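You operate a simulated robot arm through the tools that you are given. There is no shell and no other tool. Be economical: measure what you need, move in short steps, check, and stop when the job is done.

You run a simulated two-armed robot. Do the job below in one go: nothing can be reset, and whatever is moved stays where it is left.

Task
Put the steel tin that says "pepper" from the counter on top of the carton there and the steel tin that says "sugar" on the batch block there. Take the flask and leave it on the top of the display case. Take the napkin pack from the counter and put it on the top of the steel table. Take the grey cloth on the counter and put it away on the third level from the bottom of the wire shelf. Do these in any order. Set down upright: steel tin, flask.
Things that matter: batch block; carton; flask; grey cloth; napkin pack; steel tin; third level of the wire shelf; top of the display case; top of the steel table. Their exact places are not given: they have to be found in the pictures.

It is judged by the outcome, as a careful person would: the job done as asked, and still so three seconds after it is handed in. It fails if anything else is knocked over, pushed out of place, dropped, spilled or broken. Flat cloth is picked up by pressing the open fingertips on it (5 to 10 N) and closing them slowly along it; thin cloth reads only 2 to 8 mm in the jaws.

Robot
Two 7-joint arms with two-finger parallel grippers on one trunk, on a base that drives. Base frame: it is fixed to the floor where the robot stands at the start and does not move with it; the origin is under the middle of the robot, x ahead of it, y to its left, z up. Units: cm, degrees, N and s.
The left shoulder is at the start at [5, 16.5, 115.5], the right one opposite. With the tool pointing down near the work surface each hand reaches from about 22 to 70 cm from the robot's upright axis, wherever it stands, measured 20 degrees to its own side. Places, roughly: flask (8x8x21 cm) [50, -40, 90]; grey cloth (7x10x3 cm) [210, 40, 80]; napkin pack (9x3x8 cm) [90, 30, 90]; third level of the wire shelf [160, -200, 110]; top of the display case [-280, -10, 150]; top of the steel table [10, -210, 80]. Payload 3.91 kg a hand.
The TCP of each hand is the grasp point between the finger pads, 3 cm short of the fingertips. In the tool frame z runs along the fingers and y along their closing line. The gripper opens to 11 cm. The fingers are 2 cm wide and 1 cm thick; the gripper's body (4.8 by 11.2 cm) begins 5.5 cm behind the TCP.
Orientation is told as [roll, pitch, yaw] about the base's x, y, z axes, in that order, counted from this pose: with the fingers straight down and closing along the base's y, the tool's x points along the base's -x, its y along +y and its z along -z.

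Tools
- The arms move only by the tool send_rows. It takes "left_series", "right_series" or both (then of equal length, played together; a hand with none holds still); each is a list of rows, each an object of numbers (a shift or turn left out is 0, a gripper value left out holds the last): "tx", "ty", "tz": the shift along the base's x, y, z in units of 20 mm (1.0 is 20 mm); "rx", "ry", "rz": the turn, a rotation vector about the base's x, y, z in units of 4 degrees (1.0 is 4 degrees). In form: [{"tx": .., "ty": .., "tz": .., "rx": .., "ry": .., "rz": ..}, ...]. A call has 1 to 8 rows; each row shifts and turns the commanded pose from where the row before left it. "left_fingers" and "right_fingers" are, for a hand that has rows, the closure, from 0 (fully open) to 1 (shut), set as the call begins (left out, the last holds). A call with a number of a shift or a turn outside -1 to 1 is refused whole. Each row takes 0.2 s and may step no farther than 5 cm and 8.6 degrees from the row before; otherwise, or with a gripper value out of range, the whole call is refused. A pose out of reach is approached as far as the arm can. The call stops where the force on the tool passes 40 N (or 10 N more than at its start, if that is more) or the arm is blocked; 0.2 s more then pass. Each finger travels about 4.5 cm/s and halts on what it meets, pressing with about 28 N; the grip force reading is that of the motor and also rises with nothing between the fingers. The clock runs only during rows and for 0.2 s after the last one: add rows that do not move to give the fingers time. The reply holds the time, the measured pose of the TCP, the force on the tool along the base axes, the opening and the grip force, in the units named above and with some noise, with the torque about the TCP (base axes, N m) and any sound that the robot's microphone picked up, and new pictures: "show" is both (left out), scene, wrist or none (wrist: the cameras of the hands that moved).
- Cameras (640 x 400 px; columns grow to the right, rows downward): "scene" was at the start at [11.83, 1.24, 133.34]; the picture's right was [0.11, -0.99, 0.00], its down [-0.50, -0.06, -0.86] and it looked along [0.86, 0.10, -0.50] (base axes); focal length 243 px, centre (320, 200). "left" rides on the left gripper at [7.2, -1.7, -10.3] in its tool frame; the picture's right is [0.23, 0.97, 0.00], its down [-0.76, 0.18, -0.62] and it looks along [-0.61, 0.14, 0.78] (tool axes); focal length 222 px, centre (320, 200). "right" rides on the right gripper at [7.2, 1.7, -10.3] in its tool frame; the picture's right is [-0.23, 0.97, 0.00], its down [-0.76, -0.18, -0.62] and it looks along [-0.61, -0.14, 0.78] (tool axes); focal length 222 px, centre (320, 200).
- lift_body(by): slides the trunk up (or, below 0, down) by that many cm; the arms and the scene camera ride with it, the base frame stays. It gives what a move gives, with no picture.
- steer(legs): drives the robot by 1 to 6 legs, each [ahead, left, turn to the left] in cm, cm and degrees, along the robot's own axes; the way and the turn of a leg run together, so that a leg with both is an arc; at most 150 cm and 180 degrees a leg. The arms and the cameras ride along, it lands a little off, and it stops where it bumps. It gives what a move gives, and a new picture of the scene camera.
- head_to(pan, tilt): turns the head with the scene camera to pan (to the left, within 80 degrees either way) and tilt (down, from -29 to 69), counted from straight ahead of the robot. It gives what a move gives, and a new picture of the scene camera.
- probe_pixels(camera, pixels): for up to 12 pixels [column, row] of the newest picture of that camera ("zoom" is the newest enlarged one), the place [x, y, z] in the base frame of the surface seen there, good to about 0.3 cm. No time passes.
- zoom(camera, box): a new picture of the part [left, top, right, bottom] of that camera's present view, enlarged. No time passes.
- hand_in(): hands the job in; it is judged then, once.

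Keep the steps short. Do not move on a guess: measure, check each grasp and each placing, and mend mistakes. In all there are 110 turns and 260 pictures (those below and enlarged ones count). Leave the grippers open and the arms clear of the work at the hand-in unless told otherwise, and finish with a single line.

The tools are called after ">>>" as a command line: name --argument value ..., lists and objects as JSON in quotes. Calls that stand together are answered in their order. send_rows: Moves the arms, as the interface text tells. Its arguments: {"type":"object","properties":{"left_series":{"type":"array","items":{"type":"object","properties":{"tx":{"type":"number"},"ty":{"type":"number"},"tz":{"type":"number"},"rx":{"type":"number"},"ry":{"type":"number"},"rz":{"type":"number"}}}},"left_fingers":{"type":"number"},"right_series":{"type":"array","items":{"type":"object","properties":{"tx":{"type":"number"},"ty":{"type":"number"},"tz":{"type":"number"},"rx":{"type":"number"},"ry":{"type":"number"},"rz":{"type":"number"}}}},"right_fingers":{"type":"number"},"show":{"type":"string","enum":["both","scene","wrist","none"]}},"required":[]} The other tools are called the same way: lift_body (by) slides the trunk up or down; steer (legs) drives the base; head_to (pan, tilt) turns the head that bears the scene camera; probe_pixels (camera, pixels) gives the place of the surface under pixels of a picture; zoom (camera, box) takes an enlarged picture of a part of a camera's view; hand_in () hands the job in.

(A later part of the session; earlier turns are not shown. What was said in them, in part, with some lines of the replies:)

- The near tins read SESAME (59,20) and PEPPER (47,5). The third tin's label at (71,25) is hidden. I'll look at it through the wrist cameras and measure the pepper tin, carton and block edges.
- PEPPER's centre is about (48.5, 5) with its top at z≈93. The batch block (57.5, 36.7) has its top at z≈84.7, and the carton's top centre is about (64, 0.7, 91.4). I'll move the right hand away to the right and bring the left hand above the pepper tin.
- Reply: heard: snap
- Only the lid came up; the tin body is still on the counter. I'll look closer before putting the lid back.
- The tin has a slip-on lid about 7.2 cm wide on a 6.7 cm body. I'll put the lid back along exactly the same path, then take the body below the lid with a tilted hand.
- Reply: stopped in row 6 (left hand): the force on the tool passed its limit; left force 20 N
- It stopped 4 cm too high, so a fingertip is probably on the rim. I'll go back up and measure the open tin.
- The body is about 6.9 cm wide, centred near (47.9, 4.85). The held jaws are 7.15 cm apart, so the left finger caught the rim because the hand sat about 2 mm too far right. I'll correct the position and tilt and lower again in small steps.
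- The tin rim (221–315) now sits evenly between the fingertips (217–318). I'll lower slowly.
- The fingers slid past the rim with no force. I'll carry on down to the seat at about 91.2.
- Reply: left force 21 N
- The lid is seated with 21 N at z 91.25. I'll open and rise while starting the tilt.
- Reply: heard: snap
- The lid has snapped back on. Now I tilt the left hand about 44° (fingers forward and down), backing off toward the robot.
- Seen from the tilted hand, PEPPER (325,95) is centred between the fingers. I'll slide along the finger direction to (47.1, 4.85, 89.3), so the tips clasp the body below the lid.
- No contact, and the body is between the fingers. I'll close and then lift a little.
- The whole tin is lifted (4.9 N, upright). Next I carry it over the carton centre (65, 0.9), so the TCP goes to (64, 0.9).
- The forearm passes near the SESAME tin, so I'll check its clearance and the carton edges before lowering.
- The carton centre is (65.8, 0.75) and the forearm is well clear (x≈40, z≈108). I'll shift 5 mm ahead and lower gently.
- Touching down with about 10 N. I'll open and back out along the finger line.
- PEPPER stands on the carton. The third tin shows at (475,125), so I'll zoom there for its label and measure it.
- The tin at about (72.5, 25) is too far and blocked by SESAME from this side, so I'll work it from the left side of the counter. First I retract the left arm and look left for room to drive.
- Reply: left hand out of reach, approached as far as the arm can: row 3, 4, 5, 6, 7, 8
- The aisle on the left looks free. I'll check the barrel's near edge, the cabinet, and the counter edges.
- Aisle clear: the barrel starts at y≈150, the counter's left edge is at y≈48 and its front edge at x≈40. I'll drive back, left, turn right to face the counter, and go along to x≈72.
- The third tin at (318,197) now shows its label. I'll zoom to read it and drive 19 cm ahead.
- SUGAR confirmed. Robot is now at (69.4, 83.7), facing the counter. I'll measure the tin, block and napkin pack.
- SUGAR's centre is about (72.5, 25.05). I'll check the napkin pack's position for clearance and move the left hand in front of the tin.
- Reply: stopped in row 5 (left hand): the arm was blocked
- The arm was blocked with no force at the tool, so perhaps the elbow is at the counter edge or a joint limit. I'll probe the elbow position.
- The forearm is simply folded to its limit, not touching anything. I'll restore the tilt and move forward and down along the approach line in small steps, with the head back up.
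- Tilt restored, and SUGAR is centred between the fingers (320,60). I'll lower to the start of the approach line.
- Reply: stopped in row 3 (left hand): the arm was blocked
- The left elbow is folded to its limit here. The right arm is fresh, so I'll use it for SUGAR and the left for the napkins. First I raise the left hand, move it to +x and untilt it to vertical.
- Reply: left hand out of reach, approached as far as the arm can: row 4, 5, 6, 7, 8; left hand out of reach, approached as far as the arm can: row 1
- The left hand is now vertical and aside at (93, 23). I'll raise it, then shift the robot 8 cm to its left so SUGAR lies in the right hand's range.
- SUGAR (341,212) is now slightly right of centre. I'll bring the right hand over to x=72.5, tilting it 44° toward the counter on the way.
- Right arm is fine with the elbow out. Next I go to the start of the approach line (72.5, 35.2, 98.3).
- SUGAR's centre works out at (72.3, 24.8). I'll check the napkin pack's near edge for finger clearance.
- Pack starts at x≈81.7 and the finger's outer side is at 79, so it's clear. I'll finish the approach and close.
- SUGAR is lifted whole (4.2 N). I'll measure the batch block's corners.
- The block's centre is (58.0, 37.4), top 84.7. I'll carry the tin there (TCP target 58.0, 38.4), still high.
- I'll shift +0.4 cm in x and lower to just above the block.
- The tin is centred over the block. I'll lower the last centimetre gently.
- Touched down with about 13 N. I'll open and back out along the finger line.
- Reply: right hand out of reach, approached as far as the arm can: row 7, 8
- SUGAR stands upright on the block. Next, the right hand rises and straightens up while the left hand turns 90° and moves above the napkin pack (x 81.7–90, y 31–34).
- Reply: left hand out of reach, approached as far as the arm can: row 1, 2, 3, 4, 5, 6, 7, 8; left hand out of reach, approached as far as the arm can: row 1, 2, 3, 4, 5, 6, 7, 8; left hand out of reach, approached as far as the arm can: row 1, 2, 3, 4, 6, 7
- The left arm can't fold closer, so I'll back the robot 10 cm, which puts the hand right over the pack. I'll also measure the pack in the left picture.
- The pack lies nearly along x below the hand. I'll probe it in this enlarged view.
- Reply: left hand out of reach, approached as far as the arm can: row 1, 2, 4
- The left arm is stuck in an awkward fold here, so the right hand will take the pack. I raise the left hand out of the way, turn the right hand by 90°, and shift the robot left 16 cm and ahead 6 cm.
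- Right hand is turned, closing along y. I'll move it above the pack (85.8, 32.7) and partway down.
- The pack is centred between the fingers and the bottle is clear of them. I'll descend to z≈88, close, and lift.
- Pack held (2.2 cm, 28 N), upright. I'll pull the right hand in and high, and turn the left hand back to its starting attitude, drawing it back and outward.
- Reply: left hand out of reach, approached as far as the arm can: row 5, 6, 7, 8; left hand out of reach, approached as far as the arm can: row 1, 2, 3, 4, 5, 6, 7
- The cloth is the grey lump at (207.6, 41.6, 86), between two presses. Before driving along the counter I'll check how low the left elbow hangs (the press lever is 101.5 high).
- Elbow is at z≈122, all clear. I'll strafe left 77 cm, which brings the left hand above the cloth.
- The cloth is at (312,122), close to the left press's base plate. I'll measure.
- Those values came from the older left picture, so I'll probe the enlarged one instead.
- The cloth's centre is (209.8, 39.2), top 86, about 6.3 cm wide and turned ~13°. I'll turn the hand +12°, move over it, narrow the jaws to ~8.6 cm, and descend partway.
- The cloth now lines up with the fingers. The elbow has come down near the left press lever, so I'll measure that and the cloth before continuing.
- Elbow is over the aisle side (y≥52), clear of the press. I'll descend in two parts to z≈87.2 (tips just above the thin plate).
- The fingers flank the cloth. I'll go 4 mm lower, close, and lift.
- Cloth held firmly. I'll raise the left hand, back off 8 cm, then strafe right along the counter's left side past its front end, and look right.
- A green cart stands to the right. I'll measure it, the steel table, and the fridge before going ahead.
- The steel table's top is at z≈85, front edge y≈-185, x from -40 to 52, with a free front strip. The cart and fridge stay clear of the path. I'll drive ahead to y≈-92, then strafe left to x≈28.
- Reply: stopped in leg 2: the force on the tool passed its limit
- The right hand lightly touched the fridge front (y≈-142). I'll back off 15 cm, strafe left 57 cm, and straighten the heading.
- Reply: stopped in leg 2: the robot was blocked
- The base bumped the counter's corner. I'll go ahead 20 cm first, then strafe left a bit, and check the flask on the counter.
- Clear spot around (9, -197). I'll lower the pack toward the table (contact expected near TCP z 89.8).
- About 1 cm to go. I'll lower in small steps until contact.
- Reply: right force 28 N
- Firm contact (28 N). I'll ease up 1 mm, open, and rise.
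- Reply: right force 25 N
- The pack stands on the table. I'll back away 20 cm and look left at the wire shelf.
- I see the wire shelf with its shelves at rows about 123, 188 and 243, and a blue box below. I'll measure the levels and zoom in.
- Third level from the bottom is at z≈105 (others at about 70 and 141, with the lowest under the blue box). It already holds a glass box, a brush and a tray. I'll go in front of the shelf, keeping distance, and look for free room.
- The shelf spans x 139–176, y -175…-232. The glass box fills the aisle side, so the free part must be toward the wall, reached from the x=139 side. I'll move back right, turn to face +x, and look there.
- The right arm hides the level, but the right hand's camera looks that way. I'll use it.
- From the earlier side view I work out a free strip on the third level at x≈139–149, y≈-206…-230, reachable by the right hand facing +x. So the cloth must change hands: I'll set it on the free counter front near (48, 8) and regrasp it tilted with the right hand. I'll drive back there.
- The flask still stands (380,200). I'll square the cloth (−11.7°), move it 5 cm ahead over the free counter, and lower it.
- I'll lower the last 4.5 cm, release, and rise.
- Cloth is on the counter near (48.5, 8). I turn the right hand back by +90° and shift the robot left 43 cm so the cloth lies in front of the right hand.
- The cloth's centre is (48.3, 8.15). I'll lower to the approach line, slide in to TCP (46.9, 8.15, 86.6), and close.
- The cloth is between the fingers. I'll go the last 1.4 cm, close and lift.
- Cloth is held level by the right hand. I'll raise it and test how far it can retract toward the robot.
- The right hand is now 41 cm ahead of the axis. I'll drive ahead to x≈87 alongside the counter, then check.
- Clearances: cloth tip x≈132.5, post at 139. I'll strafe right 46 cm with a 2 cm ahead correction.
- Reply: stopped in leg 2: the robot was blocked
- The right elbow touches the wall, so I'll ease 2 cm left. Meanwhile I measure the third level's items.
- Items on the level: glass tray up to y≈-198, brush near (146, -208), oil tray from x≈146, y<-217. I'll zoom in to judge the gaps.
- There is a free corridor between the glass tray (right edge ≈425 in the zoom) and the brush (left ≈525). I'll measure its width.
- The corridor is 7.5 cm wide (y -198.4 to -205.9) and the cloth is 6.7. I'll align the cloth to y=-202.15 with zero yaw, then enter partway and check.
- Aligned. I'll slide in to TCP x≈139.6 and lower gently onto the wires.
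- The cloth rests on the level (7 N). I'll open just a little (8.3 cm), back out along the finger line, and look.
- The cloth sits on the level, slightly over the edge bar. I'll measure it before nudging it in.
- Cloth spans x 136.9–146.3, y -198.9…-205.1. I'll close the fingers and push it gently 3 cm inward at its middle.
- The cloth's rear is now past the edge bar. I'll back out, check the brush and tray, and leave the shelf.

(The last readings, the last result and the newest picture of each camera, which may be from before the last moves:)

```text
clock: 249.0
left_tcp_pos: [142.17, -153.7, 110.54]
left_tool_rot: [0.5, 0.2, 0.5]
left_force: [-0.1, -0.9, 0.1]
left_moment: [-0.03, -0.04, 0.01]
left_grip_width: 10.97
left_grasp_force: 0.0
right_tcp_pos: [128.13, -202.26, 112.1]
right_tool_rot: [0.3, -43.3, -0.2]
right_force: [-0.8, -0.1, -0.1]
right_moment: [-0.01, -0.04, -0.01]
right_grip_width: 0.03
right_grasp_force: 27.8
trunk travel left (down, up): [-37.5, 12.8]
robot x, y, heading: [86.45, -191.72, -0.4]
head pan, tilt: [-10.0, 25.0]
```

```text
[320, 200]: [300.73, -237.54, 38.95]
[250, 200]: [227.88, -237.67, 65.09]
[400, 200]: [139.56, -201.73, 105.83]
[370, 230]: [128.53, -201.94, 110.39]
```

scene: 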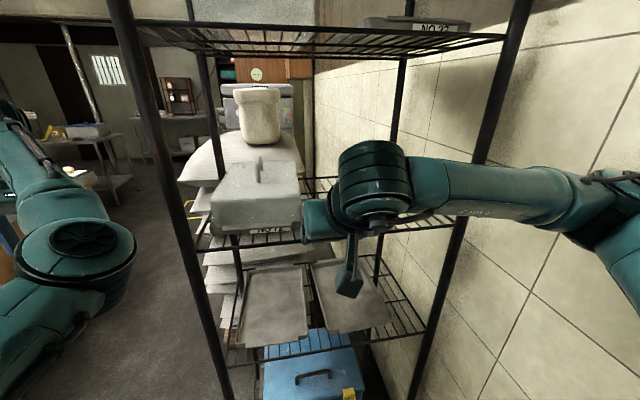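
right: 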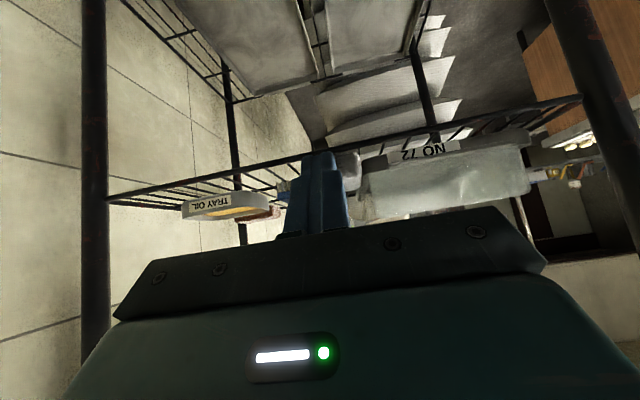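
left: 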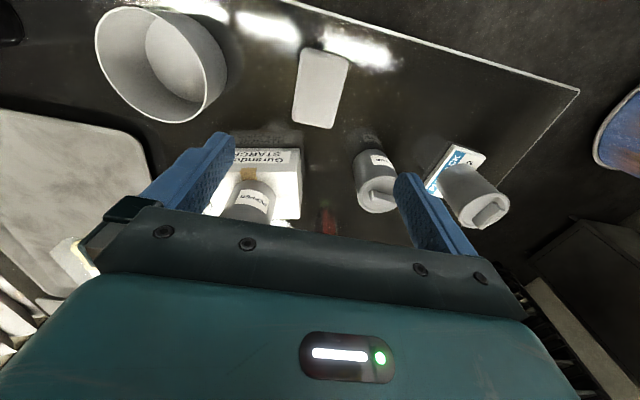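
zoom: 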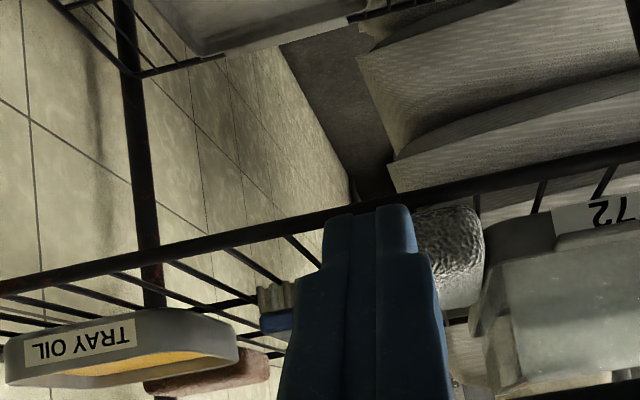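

The cloth is fully on the third level (rear at x≈139.6); brush and trays are undisturbed. I raise the trunk for clearance, leave sideways, and look back at the shelf.

>>> lift_body --by 8

>>> steer --legs '[[0, 85, 0.3]]'

>>> head_to --pan -55 --tilt 22

>>> zoom --camera "scene" --box '[160, 80, 480, 280]'

```text
clock: 250.1
left_tcp_pos: [142.03, -153.75, 118.36]
left_tool_rot: [0.6, 0.1, 0.6]
left_force: [0.2, 0.1, -0.3]
left_moment: [0.0, 0.01, 0.03]
left_grip_width: 10.98
left_grasp_force: 0.1
right_tcp_pos: [128.1, -202.23, 120.01]
right_tool_rot: [0.2, -43.3, -0.2]
right_force: [-0.6, 0.4, 0.2]
right_moment: [0.02, -0.02, 0.0]
right_grip_width: 0.0
right_grasp_force: 27.9
trunk travel left (down, up): [-45.5, 4.8]
robot x, y, heading: [86.44, -191.67, -0.2]
head pan, tilt: [-10.0, 25.0]
```

```text
clock: 254.8
left_tcp_pos: [139.61, -62.82, 118.45]
left_tool_rot: [0.5, 0.3, 2.4]
left_force: [-0.4, 0.0, -0.4]
left_moment: [-0.06, 0.02, 0.02]
left_grip_width: 10.98
left_grasp_force: 0.0
right_tcp_pos: [127.5, -111.61, 120.14]
right_tool_rot: [0.3, -43.4, 1.8]
right_force: [0.6, 0.8, 0.1]
right_moment: [0.02, 0.0, 0.02]
right_grip_width: 0.0
right_grasp_force: 27.5
trunk travel left (down, up): [-45.5, 4.8]
robot x, y, heading: [85.48, -102.97, 1.9]
head pan, tilt: [-10.0, 25.0]
```

scene: 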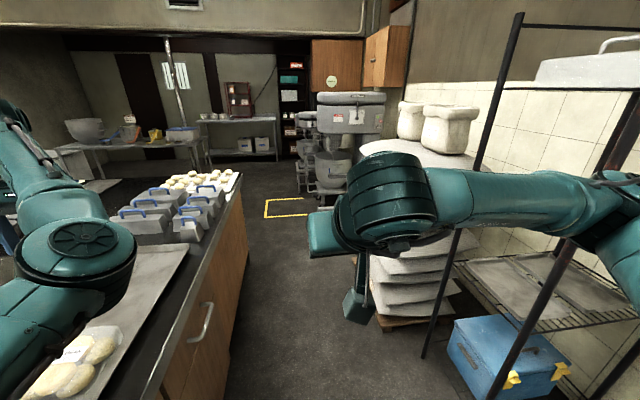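

```text
clock: 256.0
left_tcp_pos: [139.59, -62.74, 118.45]
left_tool_rot: [0.5, 0.2, 2.5]
left_force: [-0.3, -0.2, -0.1]
left_moment: [0.04, -0.03, 0.0]
left_grip_width: 10.99
left_grasp_force: 0.0
right_tcp_pos: [127.47, -111.69, 120.04]
right_tool_rot: [0.4, -43.5, 1.8]
right_force: [0.2, 0.3, 0.7]
right_moment: [0.0, 0.0, 0.04]
right_grip_width: 0.03
right_grasp_force: 28.2
trunk travel left (down, up): [-45.5, 4.8]
robot x, y, heading: [85.55, -102.89, 1.9]
head pan, tilt: [-55.0, 22.0]
```

scene: 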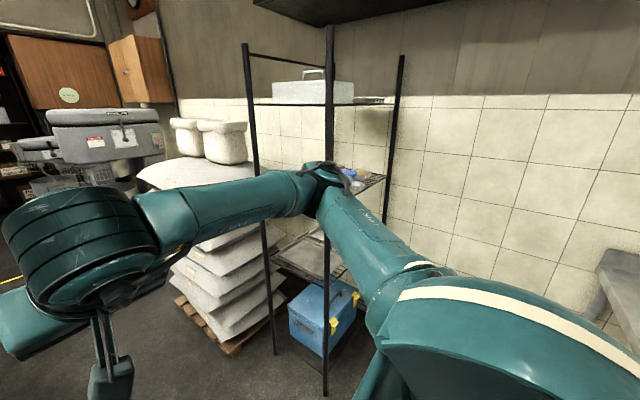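

```text
2.00 times, centred on (320, 180) of scene
```

zoom: 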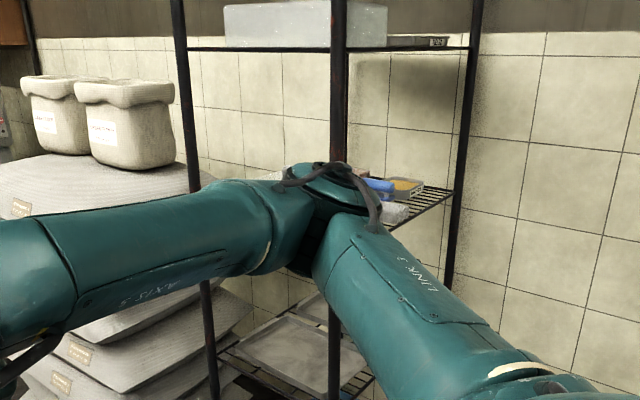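

Cloth visible beside the brush, all in order. Now the flask: I drive back around to the counter front (flask ≈56 cm ahead, 10 cm to the right), open the right hand and tilt it to nearly horizontal.

>>> steer --legs '[[-93, 0, -1.9], [0, 79, 0]]'

>>> send_rows --right_series '[{"ry": -1}, {"ry": -1}, {"ry": -1}, {"ry": -1}, {"ry": -1}, {"ry": -1}, {"ry": -1}, {"ry": -1}]' --right_fingers 0 --show "none"

>>> head_to --pan -10 --tilt 35

```text
clock: 264.6
left_tcp_pos: [47.97, 12.14, 118.48]
left_tool_rot: [0.4, 0.2, 1.0]
left_force: [-0.2, 0.5, 0.2]
left_moment: [-0.01, 0.04, 0.02]
left_grip_width: 11.0
left_grasp_force: 0.1
right_tcp_pos: [34.6, -36.35, 120.09]
right_tool_rot: [0.3, -43.4, 0.2]
right_force: [-0.4, 0.1, 0.1]
right_moment: [0.0, 0.05, 0.02]
right_grip_width: 0.0
right_grasp_force: 28.3
trunk travel left (down, up): [-45.5, 4.8]
robot x, y, heading: [-7.32, -26.38, 0.1]
head pan, tilt: [-55.0, 22.0]
```

scene: 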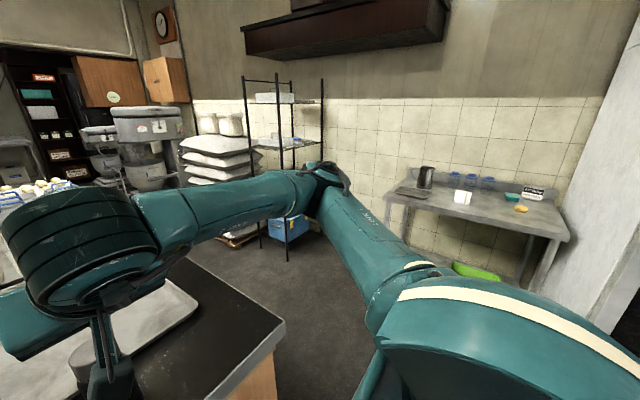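

```text
clock: 266.4
left_tcp_pos: [48.07, 12.19, 118.5]
left_tool_rot: [0.5, 0.2, 1.0]
left_force: [0.5, -0.3, -0.2]
left_moment: [0.0, 0.02, -0.03]
left_grip_width: 11.03
left_grasp_force: 0.0
right_tcp_pos: [34.87, -36.27, 120.18]
right_tool_rot: [-0.3, -75.5, 0.8]
right_force: [0.4, -0.6, 0.7]
right_moment: [-0.01, 0.03, 0.0]
right_grip_width: 11.0
right_grasp_force: 0.0
right hand out of reach, approached as far as the arm can: row 8
trunk travel left (down, up): [-45.5, 4.8]
robot x, y, heading: [-7.23, -26.38, 0.1]
head pan, tilt: [-55.0, 22.0]
```

```text
clock: 267.5
left_tcp_pos: [48.05, 12.32, 118.52]
left_tool_rot: [0.5, 0.2, 1.0]
left_force: [0.3, -0.1, -0.1]
left_moment: [0.0, -0.03, -0.01]
left_grip_width: 11.0
left_grasp_force: 0.1
right_tcp_pos: [34.77, -36.27, 120.22]
right_tool_rot: [-0.3, -75.5, 0.8]
right_force: [-0.5, 1.1, 0.5]
right_moment: [-0.01, 0.0, 0.01]
right_grip_width: 11.02
right_grasp_force: 0.0
trunk travel left (down, up): [-45.5, 4.8]
robot x, y, heading: [-7.32, -26.32, 0.1]
head pan, tilt: [-10.0, 35.0]
```

scene: 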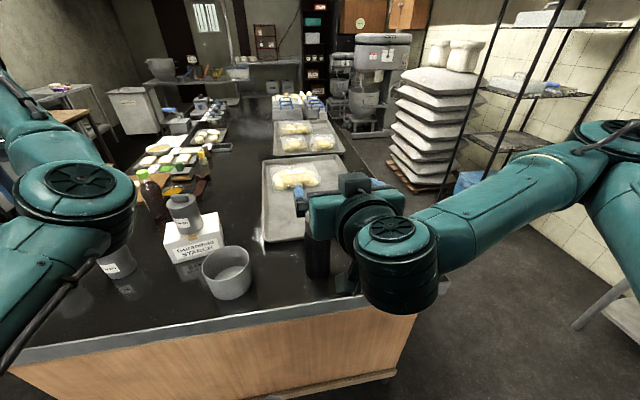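

The right hand is at 75° tilt, with the flask behind it. I'll lower the trunk 12 cm and look through the right hand's camera.

>>> lift_body --by -12

>>> send_rows --right_series '[{"tz": -1}, {"tz": -1}, {"tz": -1}, {"tz": -1}]' --show "wrist"

>>> probe_pixels --camera "right" --pixels '[[320, 120], [300, 120], [340, 120], [320, 80], [280, 120], [360, 120], [320, 160], [300, 90], [340, 90]]'

```text
clock: 269.0
left_tcp_pos: [47.97, 12.29, 106.49]
left_tool_rot: [0.5, 0.2, 1.0]
left_force: [0.3, 0.5, 1.0]
left_moment: [-0.02, -0.01, 0.02]
left_grip_width: 10.98
left_grasp_force: 0.1
right_tcp_pos: [34.84, -36.23, 108.15]
right_tool_rot: [-0.2, -75.3, 0.8]
right_force: [0.2, 0.6, 0.5]
right_moment: [0.0, 0.0, 0.02]
right_grip_width: 10.99
right_grasp_force: 0.3
trunk travel left (down, up): [-33.5, 16.8]
robot x, y, heading: [-7.04, -25.9, 0.1]
head pan, tilt: [-10.0, 35.0]
```

```text
clock: 270.0
left_tcp_pos: [48.07, 12.31, 106.51]
left_tool_rot: [0.5, 0.1, 1.0]
left_force: [0.5, -0.2, -0.5]
left_moment: [-0.02, 0.0, 0.01]
left_grip_width: 10.99
left_grasp_force: 0.1
right_tcp_pos: [34.83, -36.21, 100.0]
right_tool_rot: [-0.3, -75.4, 0.9]
right_force: [-0.4, 0.2, 0.3]
right_moment: [0.0, -0.03, -0.02]
right_grip_width: 10.99
right_grasp_force: 0.1
trunk travel left (down, up): [-33.5, 16.8]
robot x, y, heading: [-7.18, -26.41, 0.3]
head pan, tilt: [-10.0, 35.0]
```

right: 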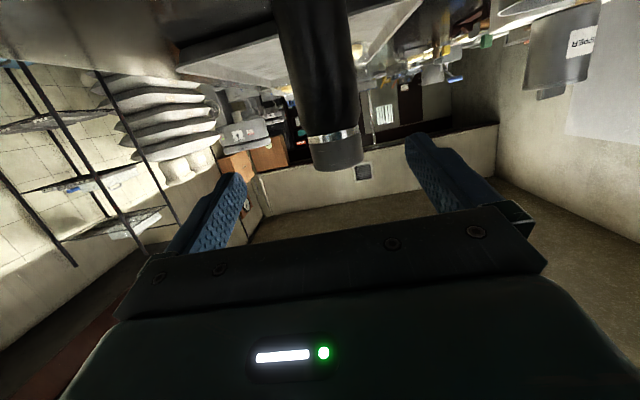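

```text
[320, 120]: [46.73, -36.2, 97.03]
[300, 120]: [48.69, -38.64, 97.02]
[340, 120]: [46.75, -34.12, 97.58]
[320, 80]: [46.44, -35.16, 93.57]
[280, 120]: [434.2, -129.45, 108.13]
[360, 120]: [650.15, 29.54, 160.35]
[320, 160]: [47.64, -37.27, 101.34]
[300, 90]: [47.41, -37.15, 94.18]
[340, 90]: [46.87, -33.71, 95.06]
```

The flask's centre is about (50.1, -35.2), radius 3.7, with the cap seam near z 99. I'll line up at z 94.5 and slide forward.

>>> send_rows --right_series '[{"tz": -0.95, "ty": 0.25}, {"tz": -0.9, "ty": 0.25}, {"tz": -0.9}, {"tx": 1}, {"tx": 1}, {"tx": 1}, {"tx": 1}]' --show "wrist"

>>> probe_pixels --camera "right" --pixels '[[320, 120], [300, 120], [340, 120], [320, 80], [285, 100], [355, 100]]'

```text
clock: 271.6
left_tcp_pos: [48.06, 12.26, 106.5]
left_tool_rot: [0.6, 0.2, 1.0]
left_force: [0.0, -0.2, 0.3]
left_moment: [0.0, -0.01, 0.01]
left_grip_width: 11.0
left_grasp_force: 0.0
right_tcp_pos: [42.88, -35.21, 94.59]
right_tool_rot: [-0.4, -75.4, 0.7]
right_force: [-0.3, 0.5, -0.6]
right_moment: [0.0, 0.0, 0.04]
right_grip_width: 11.01
right_grasp_force: 0.0
trunk travel left (down, up): [-33.5, 16.8]
robot x, y, heading: [-7.15, -26.44, 0.1]
head pan, tilt: [-10.0, 35.0]
```

right: 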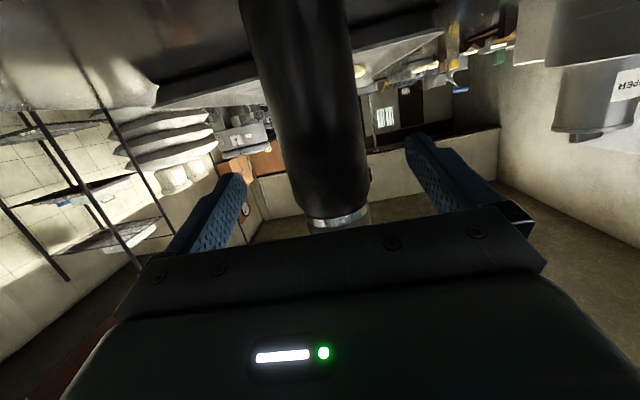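

```text
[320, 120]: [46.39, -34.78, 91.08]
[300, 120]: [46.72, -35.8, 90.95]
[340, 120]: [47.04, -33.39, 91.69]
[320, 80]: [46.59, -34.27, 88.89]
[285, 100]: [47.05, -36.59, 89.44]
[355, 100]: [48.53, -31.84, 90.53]
```

Centre confirmed near y=-35. I'll slide in the last 6.6 cm, close and lift slightly.

>>> send_rows --right_series '[{"tx": 1}, {"tx": 1}, {"tx": 0.8}, {"tx": 0.5}]' --show "none"

>>> send_rows --right_series '[{}, {}, {}, {}, {}, {}]' --right_fingers 1 --show "none"

>>> send_rows --right_series '[{"tz": 0.3}, {"tz": 0.8}, {"tz": 1}, {"tz": 1}, {"tz": 1}, {"tz": 1}]' --show "both"

```text
clock: 272.6
left_tcp_pos: [48.03, 12.21, 106.45]
left_tool_rot: [0.4, 0.2, 1.0]
left_force: [0.2, -0.1, 0.3]
left_moment: [0.03, -0.01, 0.02]
left_grip_width: 11.02
left_grasp_force: 0.1
right_tcp_pos: [49.41, -35.31, 94.69]
right_tool_rot: [-0.3, -75.4, 0.8]
right_force: [-0.1, -1.4, 0.7]
right_moment: [0.01, -0.03, 0.02]
right_grip_width: 10.99
right_grasp_force: 0.1
trunk travel left (down, up): [-33.5, 16.8]
robot x, y, heading: [-7.41, -26.63, 0.1]
head pan, tilt: [-10.0, 35.0]
```

```text
clock: 274.0
left_tcp_pos: [48.08, 12.24, 106.47]
left_tool_rot: [0.5, 0.1, 1.0]
left_force: [-0.3, 0.1, 0.6]
left_moment: [-0.03, 0.02, 0.0]
left_grip_width: 10.98
left_grasp_force: 0.1
right_tcp_pos: [49.36, -35.23, 94.64]
right_tool_rot: [-0.3, -75.4, 0.8]
right_force: [0.7, 1.9, 1.8]
right_moment: [0.12, 0.01, 0.01]
right_grip_width: 6.9
right_grasp_force: 27.7
trunk travel left (down, up): [-33.5, 16.8]
robot x, y, heading: [-7.49, -26.52, 0.2]
head pan, tilt: [-10.0, 35.0]
```

```text
clock: 275.4
left_tcp_pos: [48.07, 12.21, 106.44]
left_tool_rot: [0.6, 0.3, 1.0]
left_force: [0.3, -0.1, 0.3]
left_moment: [-0.01, 0.0, -0.03]
left_grip_width: 11.0
left_grasp_force: 0.0
right_tcp_pos: [49.45, -35.3, 105.0]
right_tool_rot: [-0.4, -75.3, 1.1]
right_force: [-1.0, 0.1, -5.2]
right_moment: [0.0, 0.06, -0.01]
right_grip_width: 6.92
right_grasp_force: 28.5
trunk travel left (down, up): [-33.5, 16.8]
robot x, y, heading: [-7.41, -26.36, 0.1]
head pan, tilt: [-10.0, 35.0]
```

scene: 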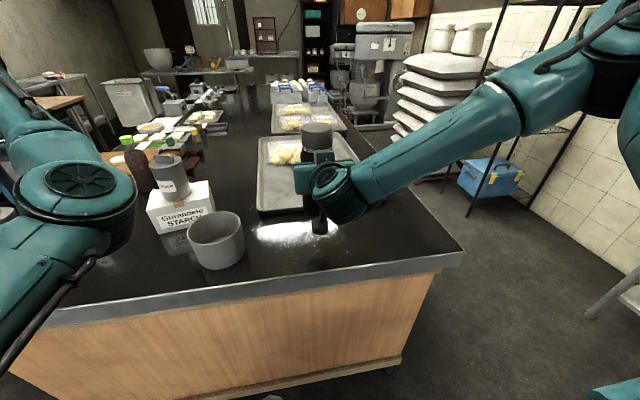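
right: 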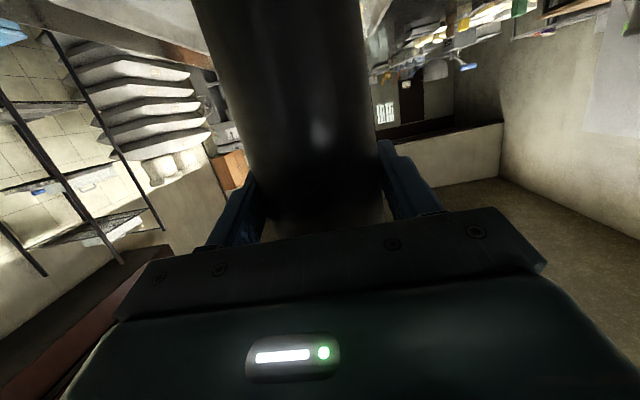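

Flask is lifted (5.2 N) and upright. I'll back off 25 cm, turn 180°, raise the trunk, and look toward the display case.

>>> steer --legs '[[-25, 0, 0], [0, 0, 180]]'

>>> lift_body --by 16

>>> head_to --pan 0 --tilt 20

```text
clock: 284.7
left_tcp_pos: [-84.99, -68.74, 106.44]
left_tool_rot: [0.6, 0.4, -175.1]
left_force: [0.8, 0.3, 0.4]
left_moment: [0.03, -0.01, 0.01]
left_grip_width: 11.0
left_grasp_force: 0.1
right_tcp_pos: [-89.58, -21.44, 104.81]
right_tool_rot: [-0.3, -75.4, -175.3]
right_force: [-0.2, 0.2, -6.1]
right_moment: [0.0, -0.01, 0.0]
right_grip_width: 6.92
right_grasp_force: 28.0
trunk travel left (down, up): [-33.5, 16.8]
robot x, y, heading: [-32.67, -26.24, -176.0]
head pan, tilt: [-10.0, 35.0]
```

scene: 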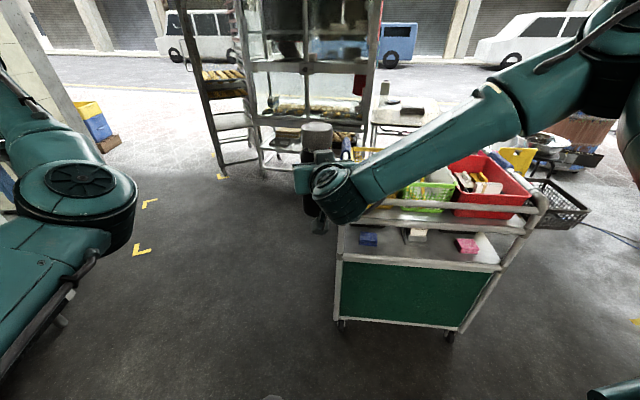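

```text
clock: 286.6
left_tcp_pos: [-85.09, -68.75, 122.4]
left_tool_rot: [0.5, 0.3, -175.2]
left_force: [-0.5, 0.4, -0.2]
left_moment: [-0.03, 0.01, 0.0]
left_grip_width: 11.0
left_grasp_force: 0.1
right_tcp_pos: [-89.62, -21.45, 120.84]
right_tool_rot: [-0.3, -75.3, -175.4]
right_force: [0.2, 0.6, -5.8]
right_moment: [0.03, 0.01, 0.04]
right_grip_width: 6.93
right_grasp_force: 27.7
trunk travel left (down, up): [-49.5, 0.8]
robot x, y, heading: [-32.28, -26.44, -176.0]
head pan, tilt: [-10.0, 35.0]
```

```text
clock: 287.3
left_tcp_pos: [-84.94, -68.77, 122.4]
left_tool_rot: [0.5, 0.4, -175.2]
left_force: [-0.2, -0.5, -0.2]
left_moment: [0.0, -0.01, -0.02]
left_grip_width: 10.99
left_grasp_force: 0.1
right_tcp_pos: [-89.52, -21.44, 120.86]
right_tool_rot: [-0.3, -75.3, -175.4]
right_force: [0.0, -0.1, -4.8]
right_moment: [-0.02, -0.01, -0.03]
right_grip_width: 6.93
right_grasp_force: 27.7
trunk travel left (down, up): [-49.5, 0.8]
robot x, y, heading: [-32.35, -26.56, -176.1]
head pan, tilt: [0.0, 20.0]
```

scene: 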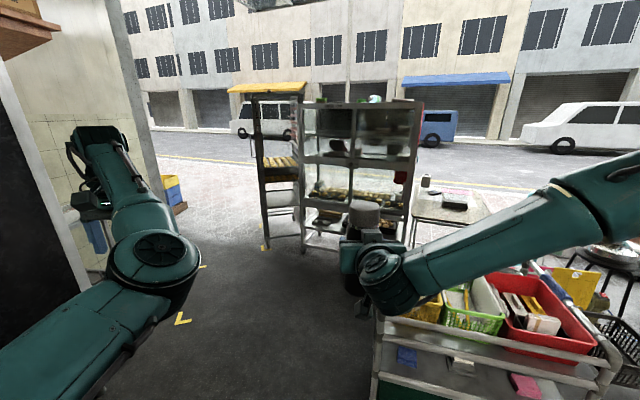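

I see the display case (top at about row 103), left of the cart. I'll measure its top and the cart.

>>> zoom --camera "scene" --box '[220, 70, 460, 220]'

>>> probe_pixels --camera "scene" --pixels '[[310, 107], [360, 106], [412, 103], [340, 103], [375, 99], [322, 100], [305, 245], [400, 235], [380, 315], [378, 360], [270, 88], [437, 218]]'

```text
2.67 times, centred on (340, 145) of scene
```

zoom: 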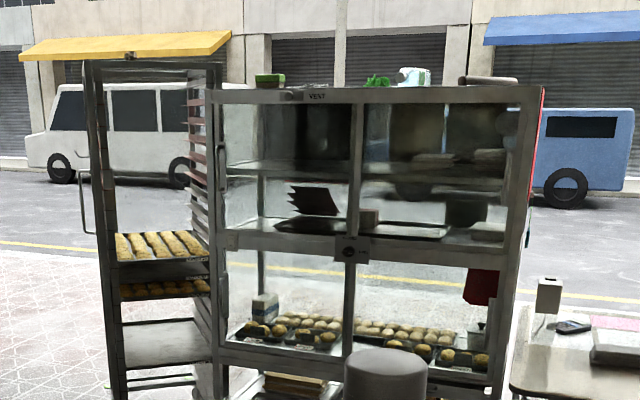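

```text
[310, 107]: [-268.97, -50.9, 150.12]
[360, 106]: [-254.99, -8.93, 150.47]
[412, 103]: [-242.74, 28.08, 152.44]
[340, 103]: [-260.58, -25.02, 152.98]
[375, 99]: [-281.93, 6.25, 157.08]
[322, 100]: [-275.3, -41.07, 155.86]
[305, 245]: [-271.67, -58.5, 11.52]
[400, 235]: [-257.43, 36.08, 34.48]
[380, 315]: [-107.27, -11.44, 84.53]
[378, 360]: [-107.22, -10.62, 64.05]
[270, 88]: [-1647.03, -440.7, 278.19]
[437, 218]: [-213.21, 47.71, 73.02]
```

The case top is at z≈152–153; its front runs from (-269,-51) to (-243,28), so I must approach at heading ≈162°. The rack beside it needs the left hand out of the way. I'll draw the left hand back and outward, raise the flask 48 cm, and drive to a standoff.

>>> send_rows --right_series '[{"tz": 1}, {"tz": 1}, {"tz": 1}, {"tz": 1}, {"tz": 1}, {"tz": 1}, {"tz": 1}, {"tz": 1}]' --left_series '[{"ty": -1, "tx": 0.5}, {"ty": -1, "tx": 0.5}, {"ty": -1, "tx": 1}, {"ty": -1, "tx": 1}, {"ty": -1, "tx": 1}, {"ty": -1, "tx": 1}, {"ty": -1, "tx": 1}, {"ty": -1, "tx": 1}]' --show "none"

>>> send_rows --right_series '[{"tz": 1}, {"tz": 1}, {"tz": 1}, {"tz": 1}, {"tz": 1}, {"tz": 1}, {"tz": 1}, {"tz": 1}]' --left_series '[{"tx": 1}, {"tx": 1}, {"tx": 1}, {"tx": 1}, {"tx": 1}, {"tx": 1}, {"tx": 1}, {"tx": 1}]' --show "none"

>>> send_rows --right_series '[{"tz": 1}, {"tz": 1}, {"tz": 1}, {"tz": 1}, {"tz": 1}, {"tz": 1}, {"tz": 1}, {"tz": 1}]' --show "scene"

```text
clock: 289.1
left_tcp_pos: [-70.85, -85.13, 122.49]
left_tool_rot: [0.6, 0.1, -175.2]
left_force: [-0.6, -0.2, 0.5]
left_moment: [0.03, 0.05, -0.01]
left_grip_width: 10.99
left_grasp_force: 0.1
right_tcp_pos: [-89.38, -21.41, 136.88]
right_tool_rot: [-0.6, -75.4, -175.0]
right_force: [0.4, -0.7, -5.1]
right_moment: [0.02, -0.05, -0.02]
right_grip_width: 6.91
right_grasp_force: 27.8
trunk travel left (down, up): [-49.5, 0.8]
robot x, y, heading: [-32.37, -26.5, -176.1]
head pan, tilt: [0.0, 20.0]
```

```text
clock: 290.9
left_tcp_pos: [-54.89, -84.67, 122.59]
left_tool_rot: [0.5, 0.3, -175.2]
left_force: [-0.6, 0.2, 0.2]
left_moment: [-0.02, 0.0, -0.01]
left_grip_width: 11.0
left_grasp_force: 0.0
right_tcp_pos: [-89.66, -21.57, 152.91]
right_tool_rot: [-0.5, -75.4, -175.2]
right_force: [-0.5, 0.2, -4.4]
right_moment: [-0.02, -0.04, -0.02]
right_grip_width: 6.9
right_grasp_force: 28.3
trunk travel left (down, up): [-49.5, 0.8]
robot x, y, heading: [-32.65, -26.56, -176.2]
head pan, tilt: [0.0, 20.0]
```

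```text
clock: 292.7
left_tcp_pos: [-54.99, -84.62, 122.59]
left_tool_rot: [0.5, 0.2, -175.3]
left_force: [0.0, 0.1, -0.1]
left_moment: [0.04, 0.02, 0.0]
left_grip_width: 11.0
left_grasp_force: 0.1
right_tcp_pos: [-89.54, -21.35, 169.1]
right_tool_rot: [-0.4, -75.4, -175.3]
right_force: [0.7, -0.3, -3.7]
right_moment: [-0.02, -0.04, 0.02]
right_grip_width: 6.92
right_grasp_force: 27.5
trunk travel left (down, up): [-49.5, 0.8]
robot x, y, heading: [-32.2, -26.29, -176.0]
head pan, tilt: [0.0, 20.0]
```

scene: 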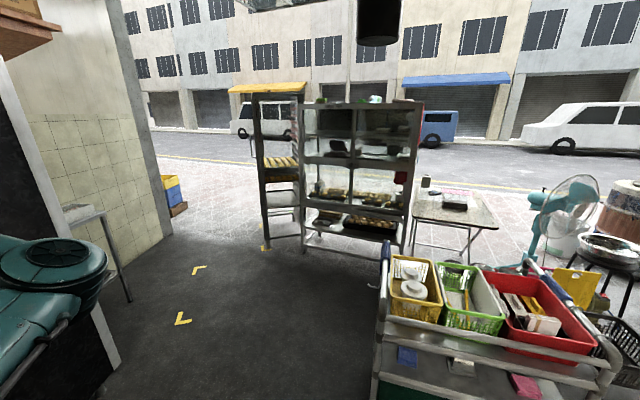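

Clear view; the flask is carried above everything. I'll strafe left 25 cm, drive 150 cm ahead past the cart, and turn right to heading ≈162°.

>>> steer --legs '[[0, 26, -4], [145, 0, 0], [0, 0, -18]]'

>>> head_to --pan 0 --tilt 12

>>> zoom --camera "right" --box '[0, 0, 640, 400]'

```text
clock: 302.3
left_tcp_pos: [-217.26, -97.84, 122.6]
left_tool_rot: [0.5, 0.3, 163.2]
left_force: [0.3, -0.8, 0.2]
left_moment: [0.0, -0.03, 0.0]
left_grip_width: 11.01
left_grasp_force: 0.0
right_tcp_pos: [-226.03, -26.34, 169.06]
right_tool_rot: [-0.3, -75.4, 162.9]
right_force: [-0.4, 0.3, -5.2]
right_moment: [-0.01, -0.04, 0.03]
right_grip_width: 6.92
right_grasp_force: 27.9
trunk travel left (down, up): [-49.5, 0.8]
robot x, y, heading: [-174.51, -52.4, 162.3]
head pan, tilt: [0.0, 20.0]
```

scene: 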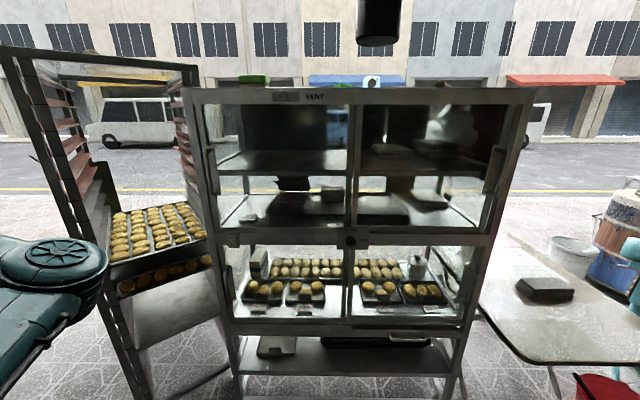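

```text
clock: 303.0
left_tcp_pos: [-217.33, -98.09, 122.66]
left_tool_rot: [0.5, 0.3, 163.1]
left_force: [0.0, -0.4, 0.0]
left_moment: [0.02, -0.02, -0.02]
left_grip_width: 10.98
left_grasp_force: 0.1
right_tcp_pos: [-226.02, -26.41, 169.08]
right_tool_rot: [-0.5, -75.2, 163.1]
right_force: [0.3, -0.3, -4.8]
right_moment: [0.01, -0.03, -0.01]
right_grip_width: 6.92
right_grasp_force: 28.0
trunk travel left (down, up): [-49.5, 0.8]
robot x, y, heading: [-174.83, -52.31, 162.4]
head pan, tilt: [0.0, 12.0]
```

scene: 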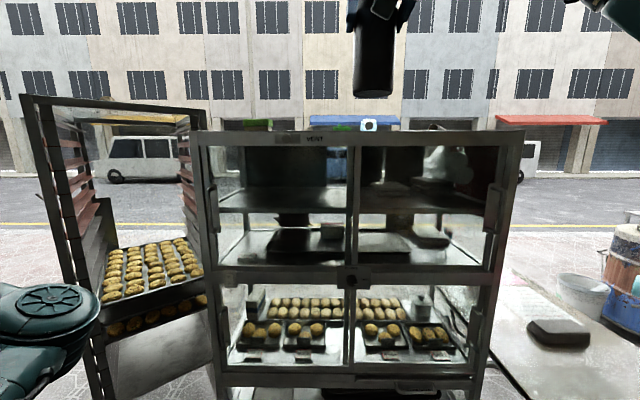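

```text
1.00 times, centred on (320, 200) of right
```

zoom: 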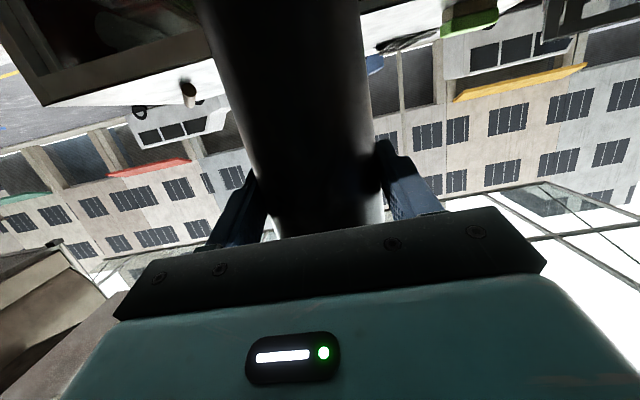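

The wrist view shows the case top (upper part of the picture) with a cup at (188,95) and the green box at (470,20). I'll probe the top.

>>> probe_pixels --camera "zoom" --pixels '[[188, 92], [150, 85], [210, 100], [215, 75], [130, 98], [380, 40], [400, 45], [430, 30], [470, 20], [370, 20], [180, 60], [375, 62]]'

>>> probe_pixels --camera "scene" --pixels '[[260, 133], [420, 134], [210, 135], [525, 135], [345, 126], [369, 124], [440, 128], [256, 124], [310, 127], [335, 141]]'

>>> zoom --camera "scene" --box '[190, 90, 540, 160]'

```text
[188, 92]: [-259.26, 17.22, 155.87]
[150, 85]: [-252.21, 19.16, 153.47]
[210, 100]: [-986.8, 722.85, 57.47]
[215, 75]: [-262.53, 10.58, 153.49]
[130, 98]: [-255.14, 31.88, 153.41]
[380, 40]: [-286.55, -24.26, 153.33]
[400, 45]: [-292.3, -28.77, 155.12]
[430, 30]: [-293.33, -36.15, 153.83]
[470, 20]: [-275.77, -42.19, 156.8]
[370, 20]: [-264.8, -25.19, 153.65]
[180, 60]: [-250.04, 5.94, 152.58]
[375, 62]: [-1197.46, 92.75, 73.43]
```

```text
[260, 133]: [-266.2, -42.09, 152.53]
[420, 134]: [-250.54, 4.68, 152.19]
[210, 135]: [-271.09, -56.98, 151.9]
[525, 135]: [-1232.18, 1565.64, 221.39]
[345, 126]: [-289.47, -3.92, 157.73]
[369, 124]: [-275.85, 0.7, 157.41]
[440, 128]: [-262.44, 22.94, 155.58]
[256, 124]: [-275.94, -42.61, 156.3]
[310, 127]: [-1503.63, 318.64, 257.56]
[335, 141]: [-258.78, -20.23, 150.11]
```

```text
1.83 times, centred on (365, 125) of scene
```

zoom: 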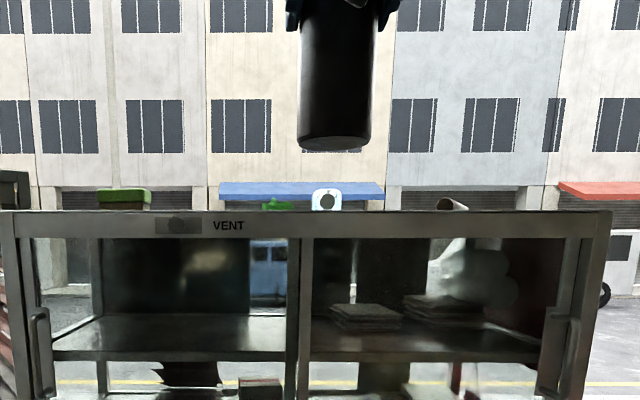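

The top surface is z=153.5, and the spot around (-267, -17) is free. Driving ahead 41 cm would bring the left hand near the rack, so I'll probe the rack's near side.

>>> probe_pixels --camera "scene" --pixels '[[28, 110], [40, 150], [75, 250], [95, 330], [195, 140], [70, 110], [110, 103], [60, 200], [105, 390], [185, 230]]'

```text
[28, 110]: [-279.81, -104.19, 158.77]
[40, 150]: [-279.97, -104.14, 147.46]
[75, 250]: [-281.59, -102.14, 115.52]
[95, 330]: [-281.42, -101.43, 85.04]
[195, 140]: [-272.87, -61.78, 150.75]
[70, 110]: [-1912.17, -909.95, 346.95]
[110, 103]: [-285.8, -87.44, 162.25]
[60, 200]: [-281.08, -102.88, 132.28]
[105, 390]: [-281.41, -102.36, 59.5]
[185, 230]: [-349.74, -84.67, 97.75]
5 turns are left
```

The rack's face is at x≈-280 and the left hand would end near x≈-257, so it's clear. I drive ahead 41.5 cm (3.7 left) and lower the flask to just touching.

>>> steer --legs '[[41.5, 3.7, 0]]'

>>> send_rows --right_series '[{"tz": -0.8}, {"tz": -0.7}]' --show "none"

>>> send_rows --right_series '[{"tz": -0.1}, {"tz": -0.1}, {"tz": -0.1}, {"tz": -0.1}]' --show "both"

>>> zoom --camera "scene" --box '[200, 20, 520, 220]'

```text
clock: 305.6
left_tcp_pos: [-258.07, -89.29, 122.7]
left_tool_rot: [0.5, 0.3, 163.6]
left_force: [-0.2, 0.6, -0.4]
left_moment: [0.01, -0.03, 0.03]
left_grip_width: 10.98
left_grasp_force: 0.0
right_tcp_pos: [-267.12, -17.64, 169.13]
right_tool_rot: [-0.4, -75.4, 163.5]
right_force: [-1.1, 0.0, -5.1]
right_moment: [-0.01, -0.06, 0.0]
right_grip_width: 6.91
right_grasp_force: 28.8
trunk travel left (down, up): [-49.5, 0.8]
robot x, y, heading: [-215.81, -43.8, 162.7]
head pan, tilt: [0.0, 12.0]
```

scene: 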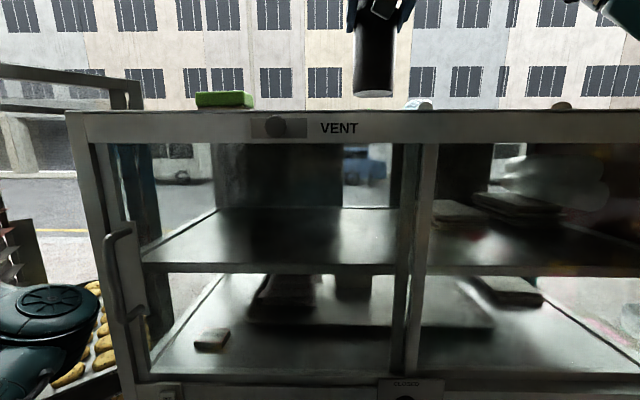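

```text
clock: 306.2
left_tcp_pos: [-257.88, -89.33, 122.7]
left_tool_rot: [0.5, 0.3, 163.7]
left_force: [-0.1, 0.2, 0.8]
left_moment: [-0.02, 0.01, 0.02]
left_grip_width: 11.02
left_grasp_force: 0.0
right_tcp_pos: [-267.31, -17.75, 166.12]
right_tool_rot: [-0.4, -75.3, 163.4]
right_force: [-0.1, -0.3, -4.1]
right_moment: [-0.02, -0.07, 0.02]
right_grip_width: 6.92
right_grasp_force: 28.1
trunk travel left (down, up): [-49.5, 0.8]
robot x, y, heading: [-215.93, -43.32, 162.9]
head pan, tilt: [0.0, 12.0]
```

```text
clock: 307.2
left_tcp_pos: [-257.97, -89.19, 122.76]
left_tool_rot: [0.6, 0.2, 163.6]
left_force: [0.3, 0.9, -0.5]
left_moment: [0.0, -0.03, 0.0]
left_grip_width: 10.99
left_grasp_force: 0.0
right_tcp_pos: [-267.29, -17.85, 165.18]
right_tool_rot: [-0.4, -75.5, 163.5]
right_force: [0.5, 0.7, -6.1]
right_moment: [-0.01, -0.05, 0.03]
right_grip_width: 6.92
right_grasp_force: 27.8
trunk travel left (down, up): [-49.5, 0.8]
robot x, y, heading: [-215.69, -43.22, 162.8]
head pan, tilt: [0.0, 12.0]
```

scene: 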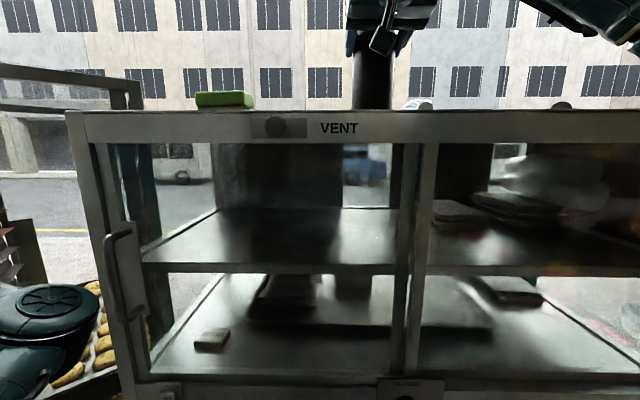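
right: 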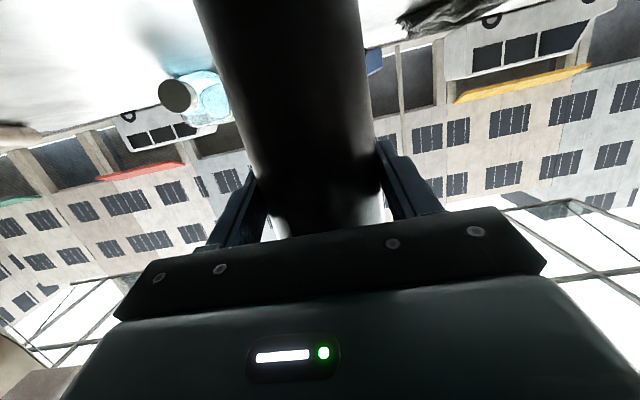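

```text
2.00 times, centred on (360, 120) of scene
4 turns are left
```

zoom: 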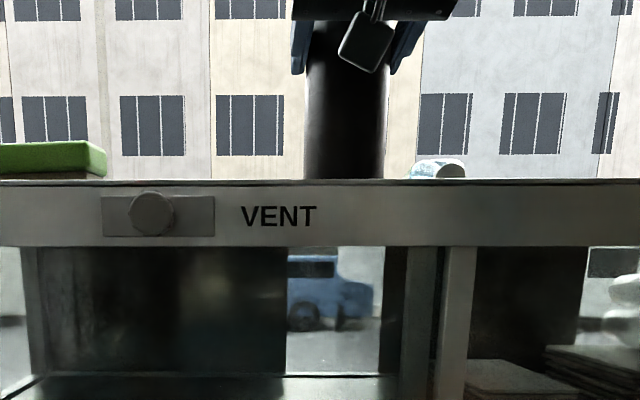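

Not yet touching (only its weight, 6 N). I'll lower a further 5 mm in very small steps.

>>> send_rows --right_series '[{"tz": -0.04}, {"tz": -0.03}, {"tz": -0.03}, {"tz": -0.03}, {"tz": -0.03}, {"tz": -0.03}, {"tz": -0.03}, {"tz": -0.03}]' --show "wrist"

>>> zoom --camera "scene" --box '[280, 40, 480, 165]'

```text
clock: 309.0
left_tcp_pos: [-257.83, -89.28, 122.67]
left_tool_rot: [0.5, 0.3, 163.6]
left_force: [0.1, 0.3, 0.8]
left_moment: [0.0, -0.02, 0.02]
left_grip_width: 10.98
left_grasp_force: 0.0
right_tcp_pos: [-266.97, -17.78, 165.04]
right_tool_rot: [-0.1, -75.6, 163.2]
right_force: [-6.9, 1.9, 23.6]
right_moment: [-0.05, 0.16, -0.1]
right_grip_width: 6.91
right_grasp_force: 28.2
trunk travel left (down, up): [-49.5, 0.8]
robot x, y, heading: [-215.96, -43.09, 162.7]
head pan, tilt: [0.0, 12.0]
```

right: 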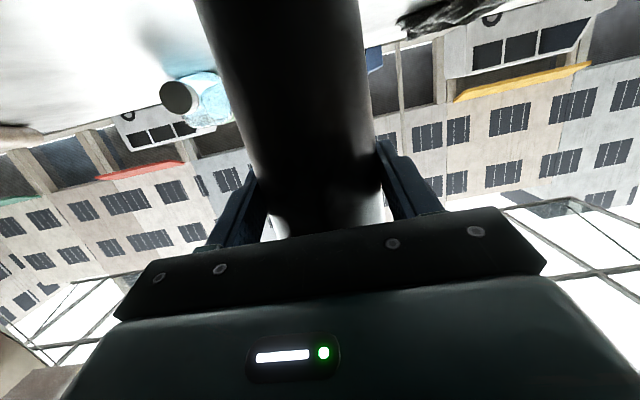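

```text
3.20 times, centred on (380, 102) of scene
3 turns are left
```

zoom: 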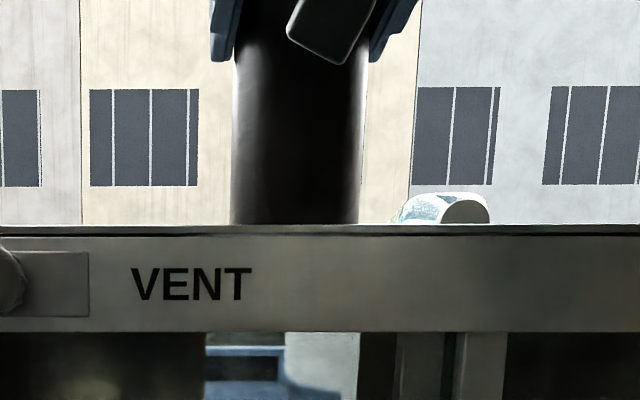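

Firm contact (about 29 N net), and the flask stands on the top. I'll ease up 3 mm, open, and draw the hand straight back along the finger line.

>>> send_rows --right_series '[{"tz": 0.08}, {"tz": 0.07}, {}]' --show "none"

>>> send_rows --right_series '[{}, {}, {}, {}, {}, {}]' --right_fingers 0 --show "none"

>>> send_rows --right_series '[{"tx": 0.5, "ty": -0.15, "tz": 0.13}, {"tx": 0.93, "ty": -0.28, "tz": 0.25}, {"tx": 0.93, "ty": -0.28, "tz": 0.25}, {"tx": 0.93, "ty": -0.28, "tz": 0.25}, {"tx": 0.93, "ty": -0.28, "tz": 0.25}, {"tx": 0.93, "ty": -0.28, "tz": 0.25}, {"tx": 0.93, "ty": -0.28, "tz": 0.25}, {"tx": 0.6, "ty": -0.18}]' --show "both"

>>> zoom --camera "scene" --box '[240, 0, 520, 175]'

```text
clock: 309.8
left_tcp_pos: [-257.9, -89.29, 122.74]
left_tool_rot: [0.5, 0.2, 163.6]
left_force: [1.0, -0.4, -0.4]
left_moment: [-0.03, 0.01, -0.01]
left_grip_width: 11.0
left_grasp_force: 0.1
right_tcp_pos: [-267.07, -17.74, 164.99]
right_tool_rot: [-0.7, -75.4, 163.7]
right_force: [0.4, 1.6, 7.3]
right_moment: [0.29, 0.37, -0.1]
right_grip_width: 6.88
right_grasp_force: 27.7
trunk travel left (down, up): [-49.5, 0.8]
robot x, y, heading: [-216.22, -43.08, 162.7]
head pan, tilt: [0.0, 12.0]
```

```text
clock: 311.2
left_tcp_pos: [-257.92, -89.24, 122.62]
left_tool_rot: [0.5, 0.3, 163.6]
left_force: [0.5, 0.7, 0.3]
left_moment: [-0.02, 0.0, 0.01]
left_grip_width: 11.0
left_grasp_force: 0.1
right_tcp_pos: [-267.32, -17.86, 165.22]
right_tool_rot: [-0.5, -75.4, 163.4]
right_force: [-0.4, 0.4, -0.1]
right_moment: [-0.03, -0.01, 0.01]
right_grip_width: 11.03
right_grasp_force: 0.1
trunk travel left (down, up): [-49.5, 0.8]
robot x, y, heading: [-215.77, -43.36, 162.4]
head pan, tilt: [0.0, 12.0]
```

```text
clock: 313.0
left_tcp_pos: [-257.92, -89.27, 122.65]
left_tool_rot: [0.4, 0.2, 163.6]
left_force: [-0.5, 0.0, 0.4]
left_moment: [0.01, 0.0, 0.01]
left_grip_width: 11.02
left_grasp_force: 0.1
right_tcp_pos: [-253.73, -21.69, 168.22]
right_tool_rot: [-0.6, -75.5, 163.6]
right_force: [-0.4, 0.0, -0.5]
right_moment: [0.01, -0.03, 0.0]
right_grip_width: 11.01
right_grasp_force: 0.1
trunk travel left (down, up): [-49.5, 0.8]
robot x, y, heading: [-216.0, -43.03, 162.9]
head pan, tilt: [0.0, 12.0]
```

scene: 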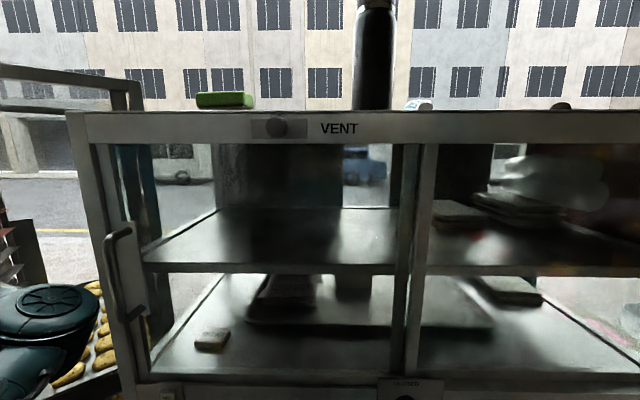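
right: 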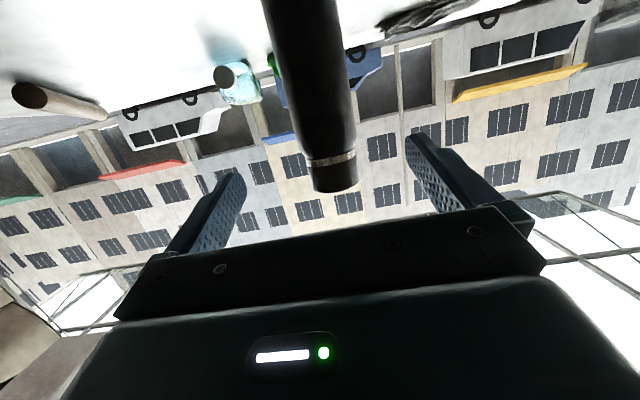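

```text
2.29 times, centred on (380, 88) of scene
2 turns are left
```

zoom: 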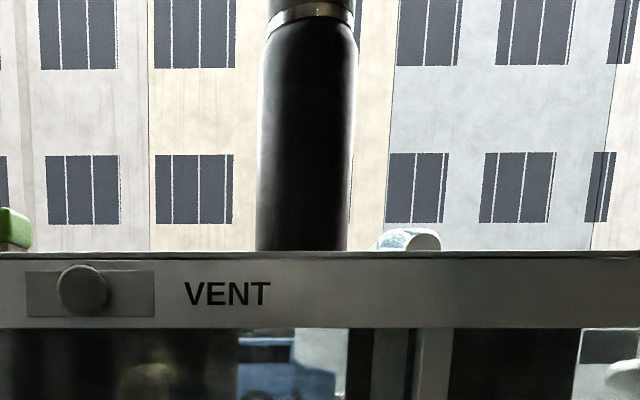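

The flask stands upright and free on the display case, both grippers are open and the arms are clear. All five items are placed, so I'm handing in.

>>> hand_in

```text
The job is handed in.
```

All five items are placed: pepper tin on the carton, sugar tin on the batch block, flask upright on the display case, napkin pack on the steel table, and grey cloth on the wire shelf's third level; along the way the pepper lid came off and was snapped back on, and the robot lightly bumped the counter corner, the fridge and the wall, with nothing seen displaced.
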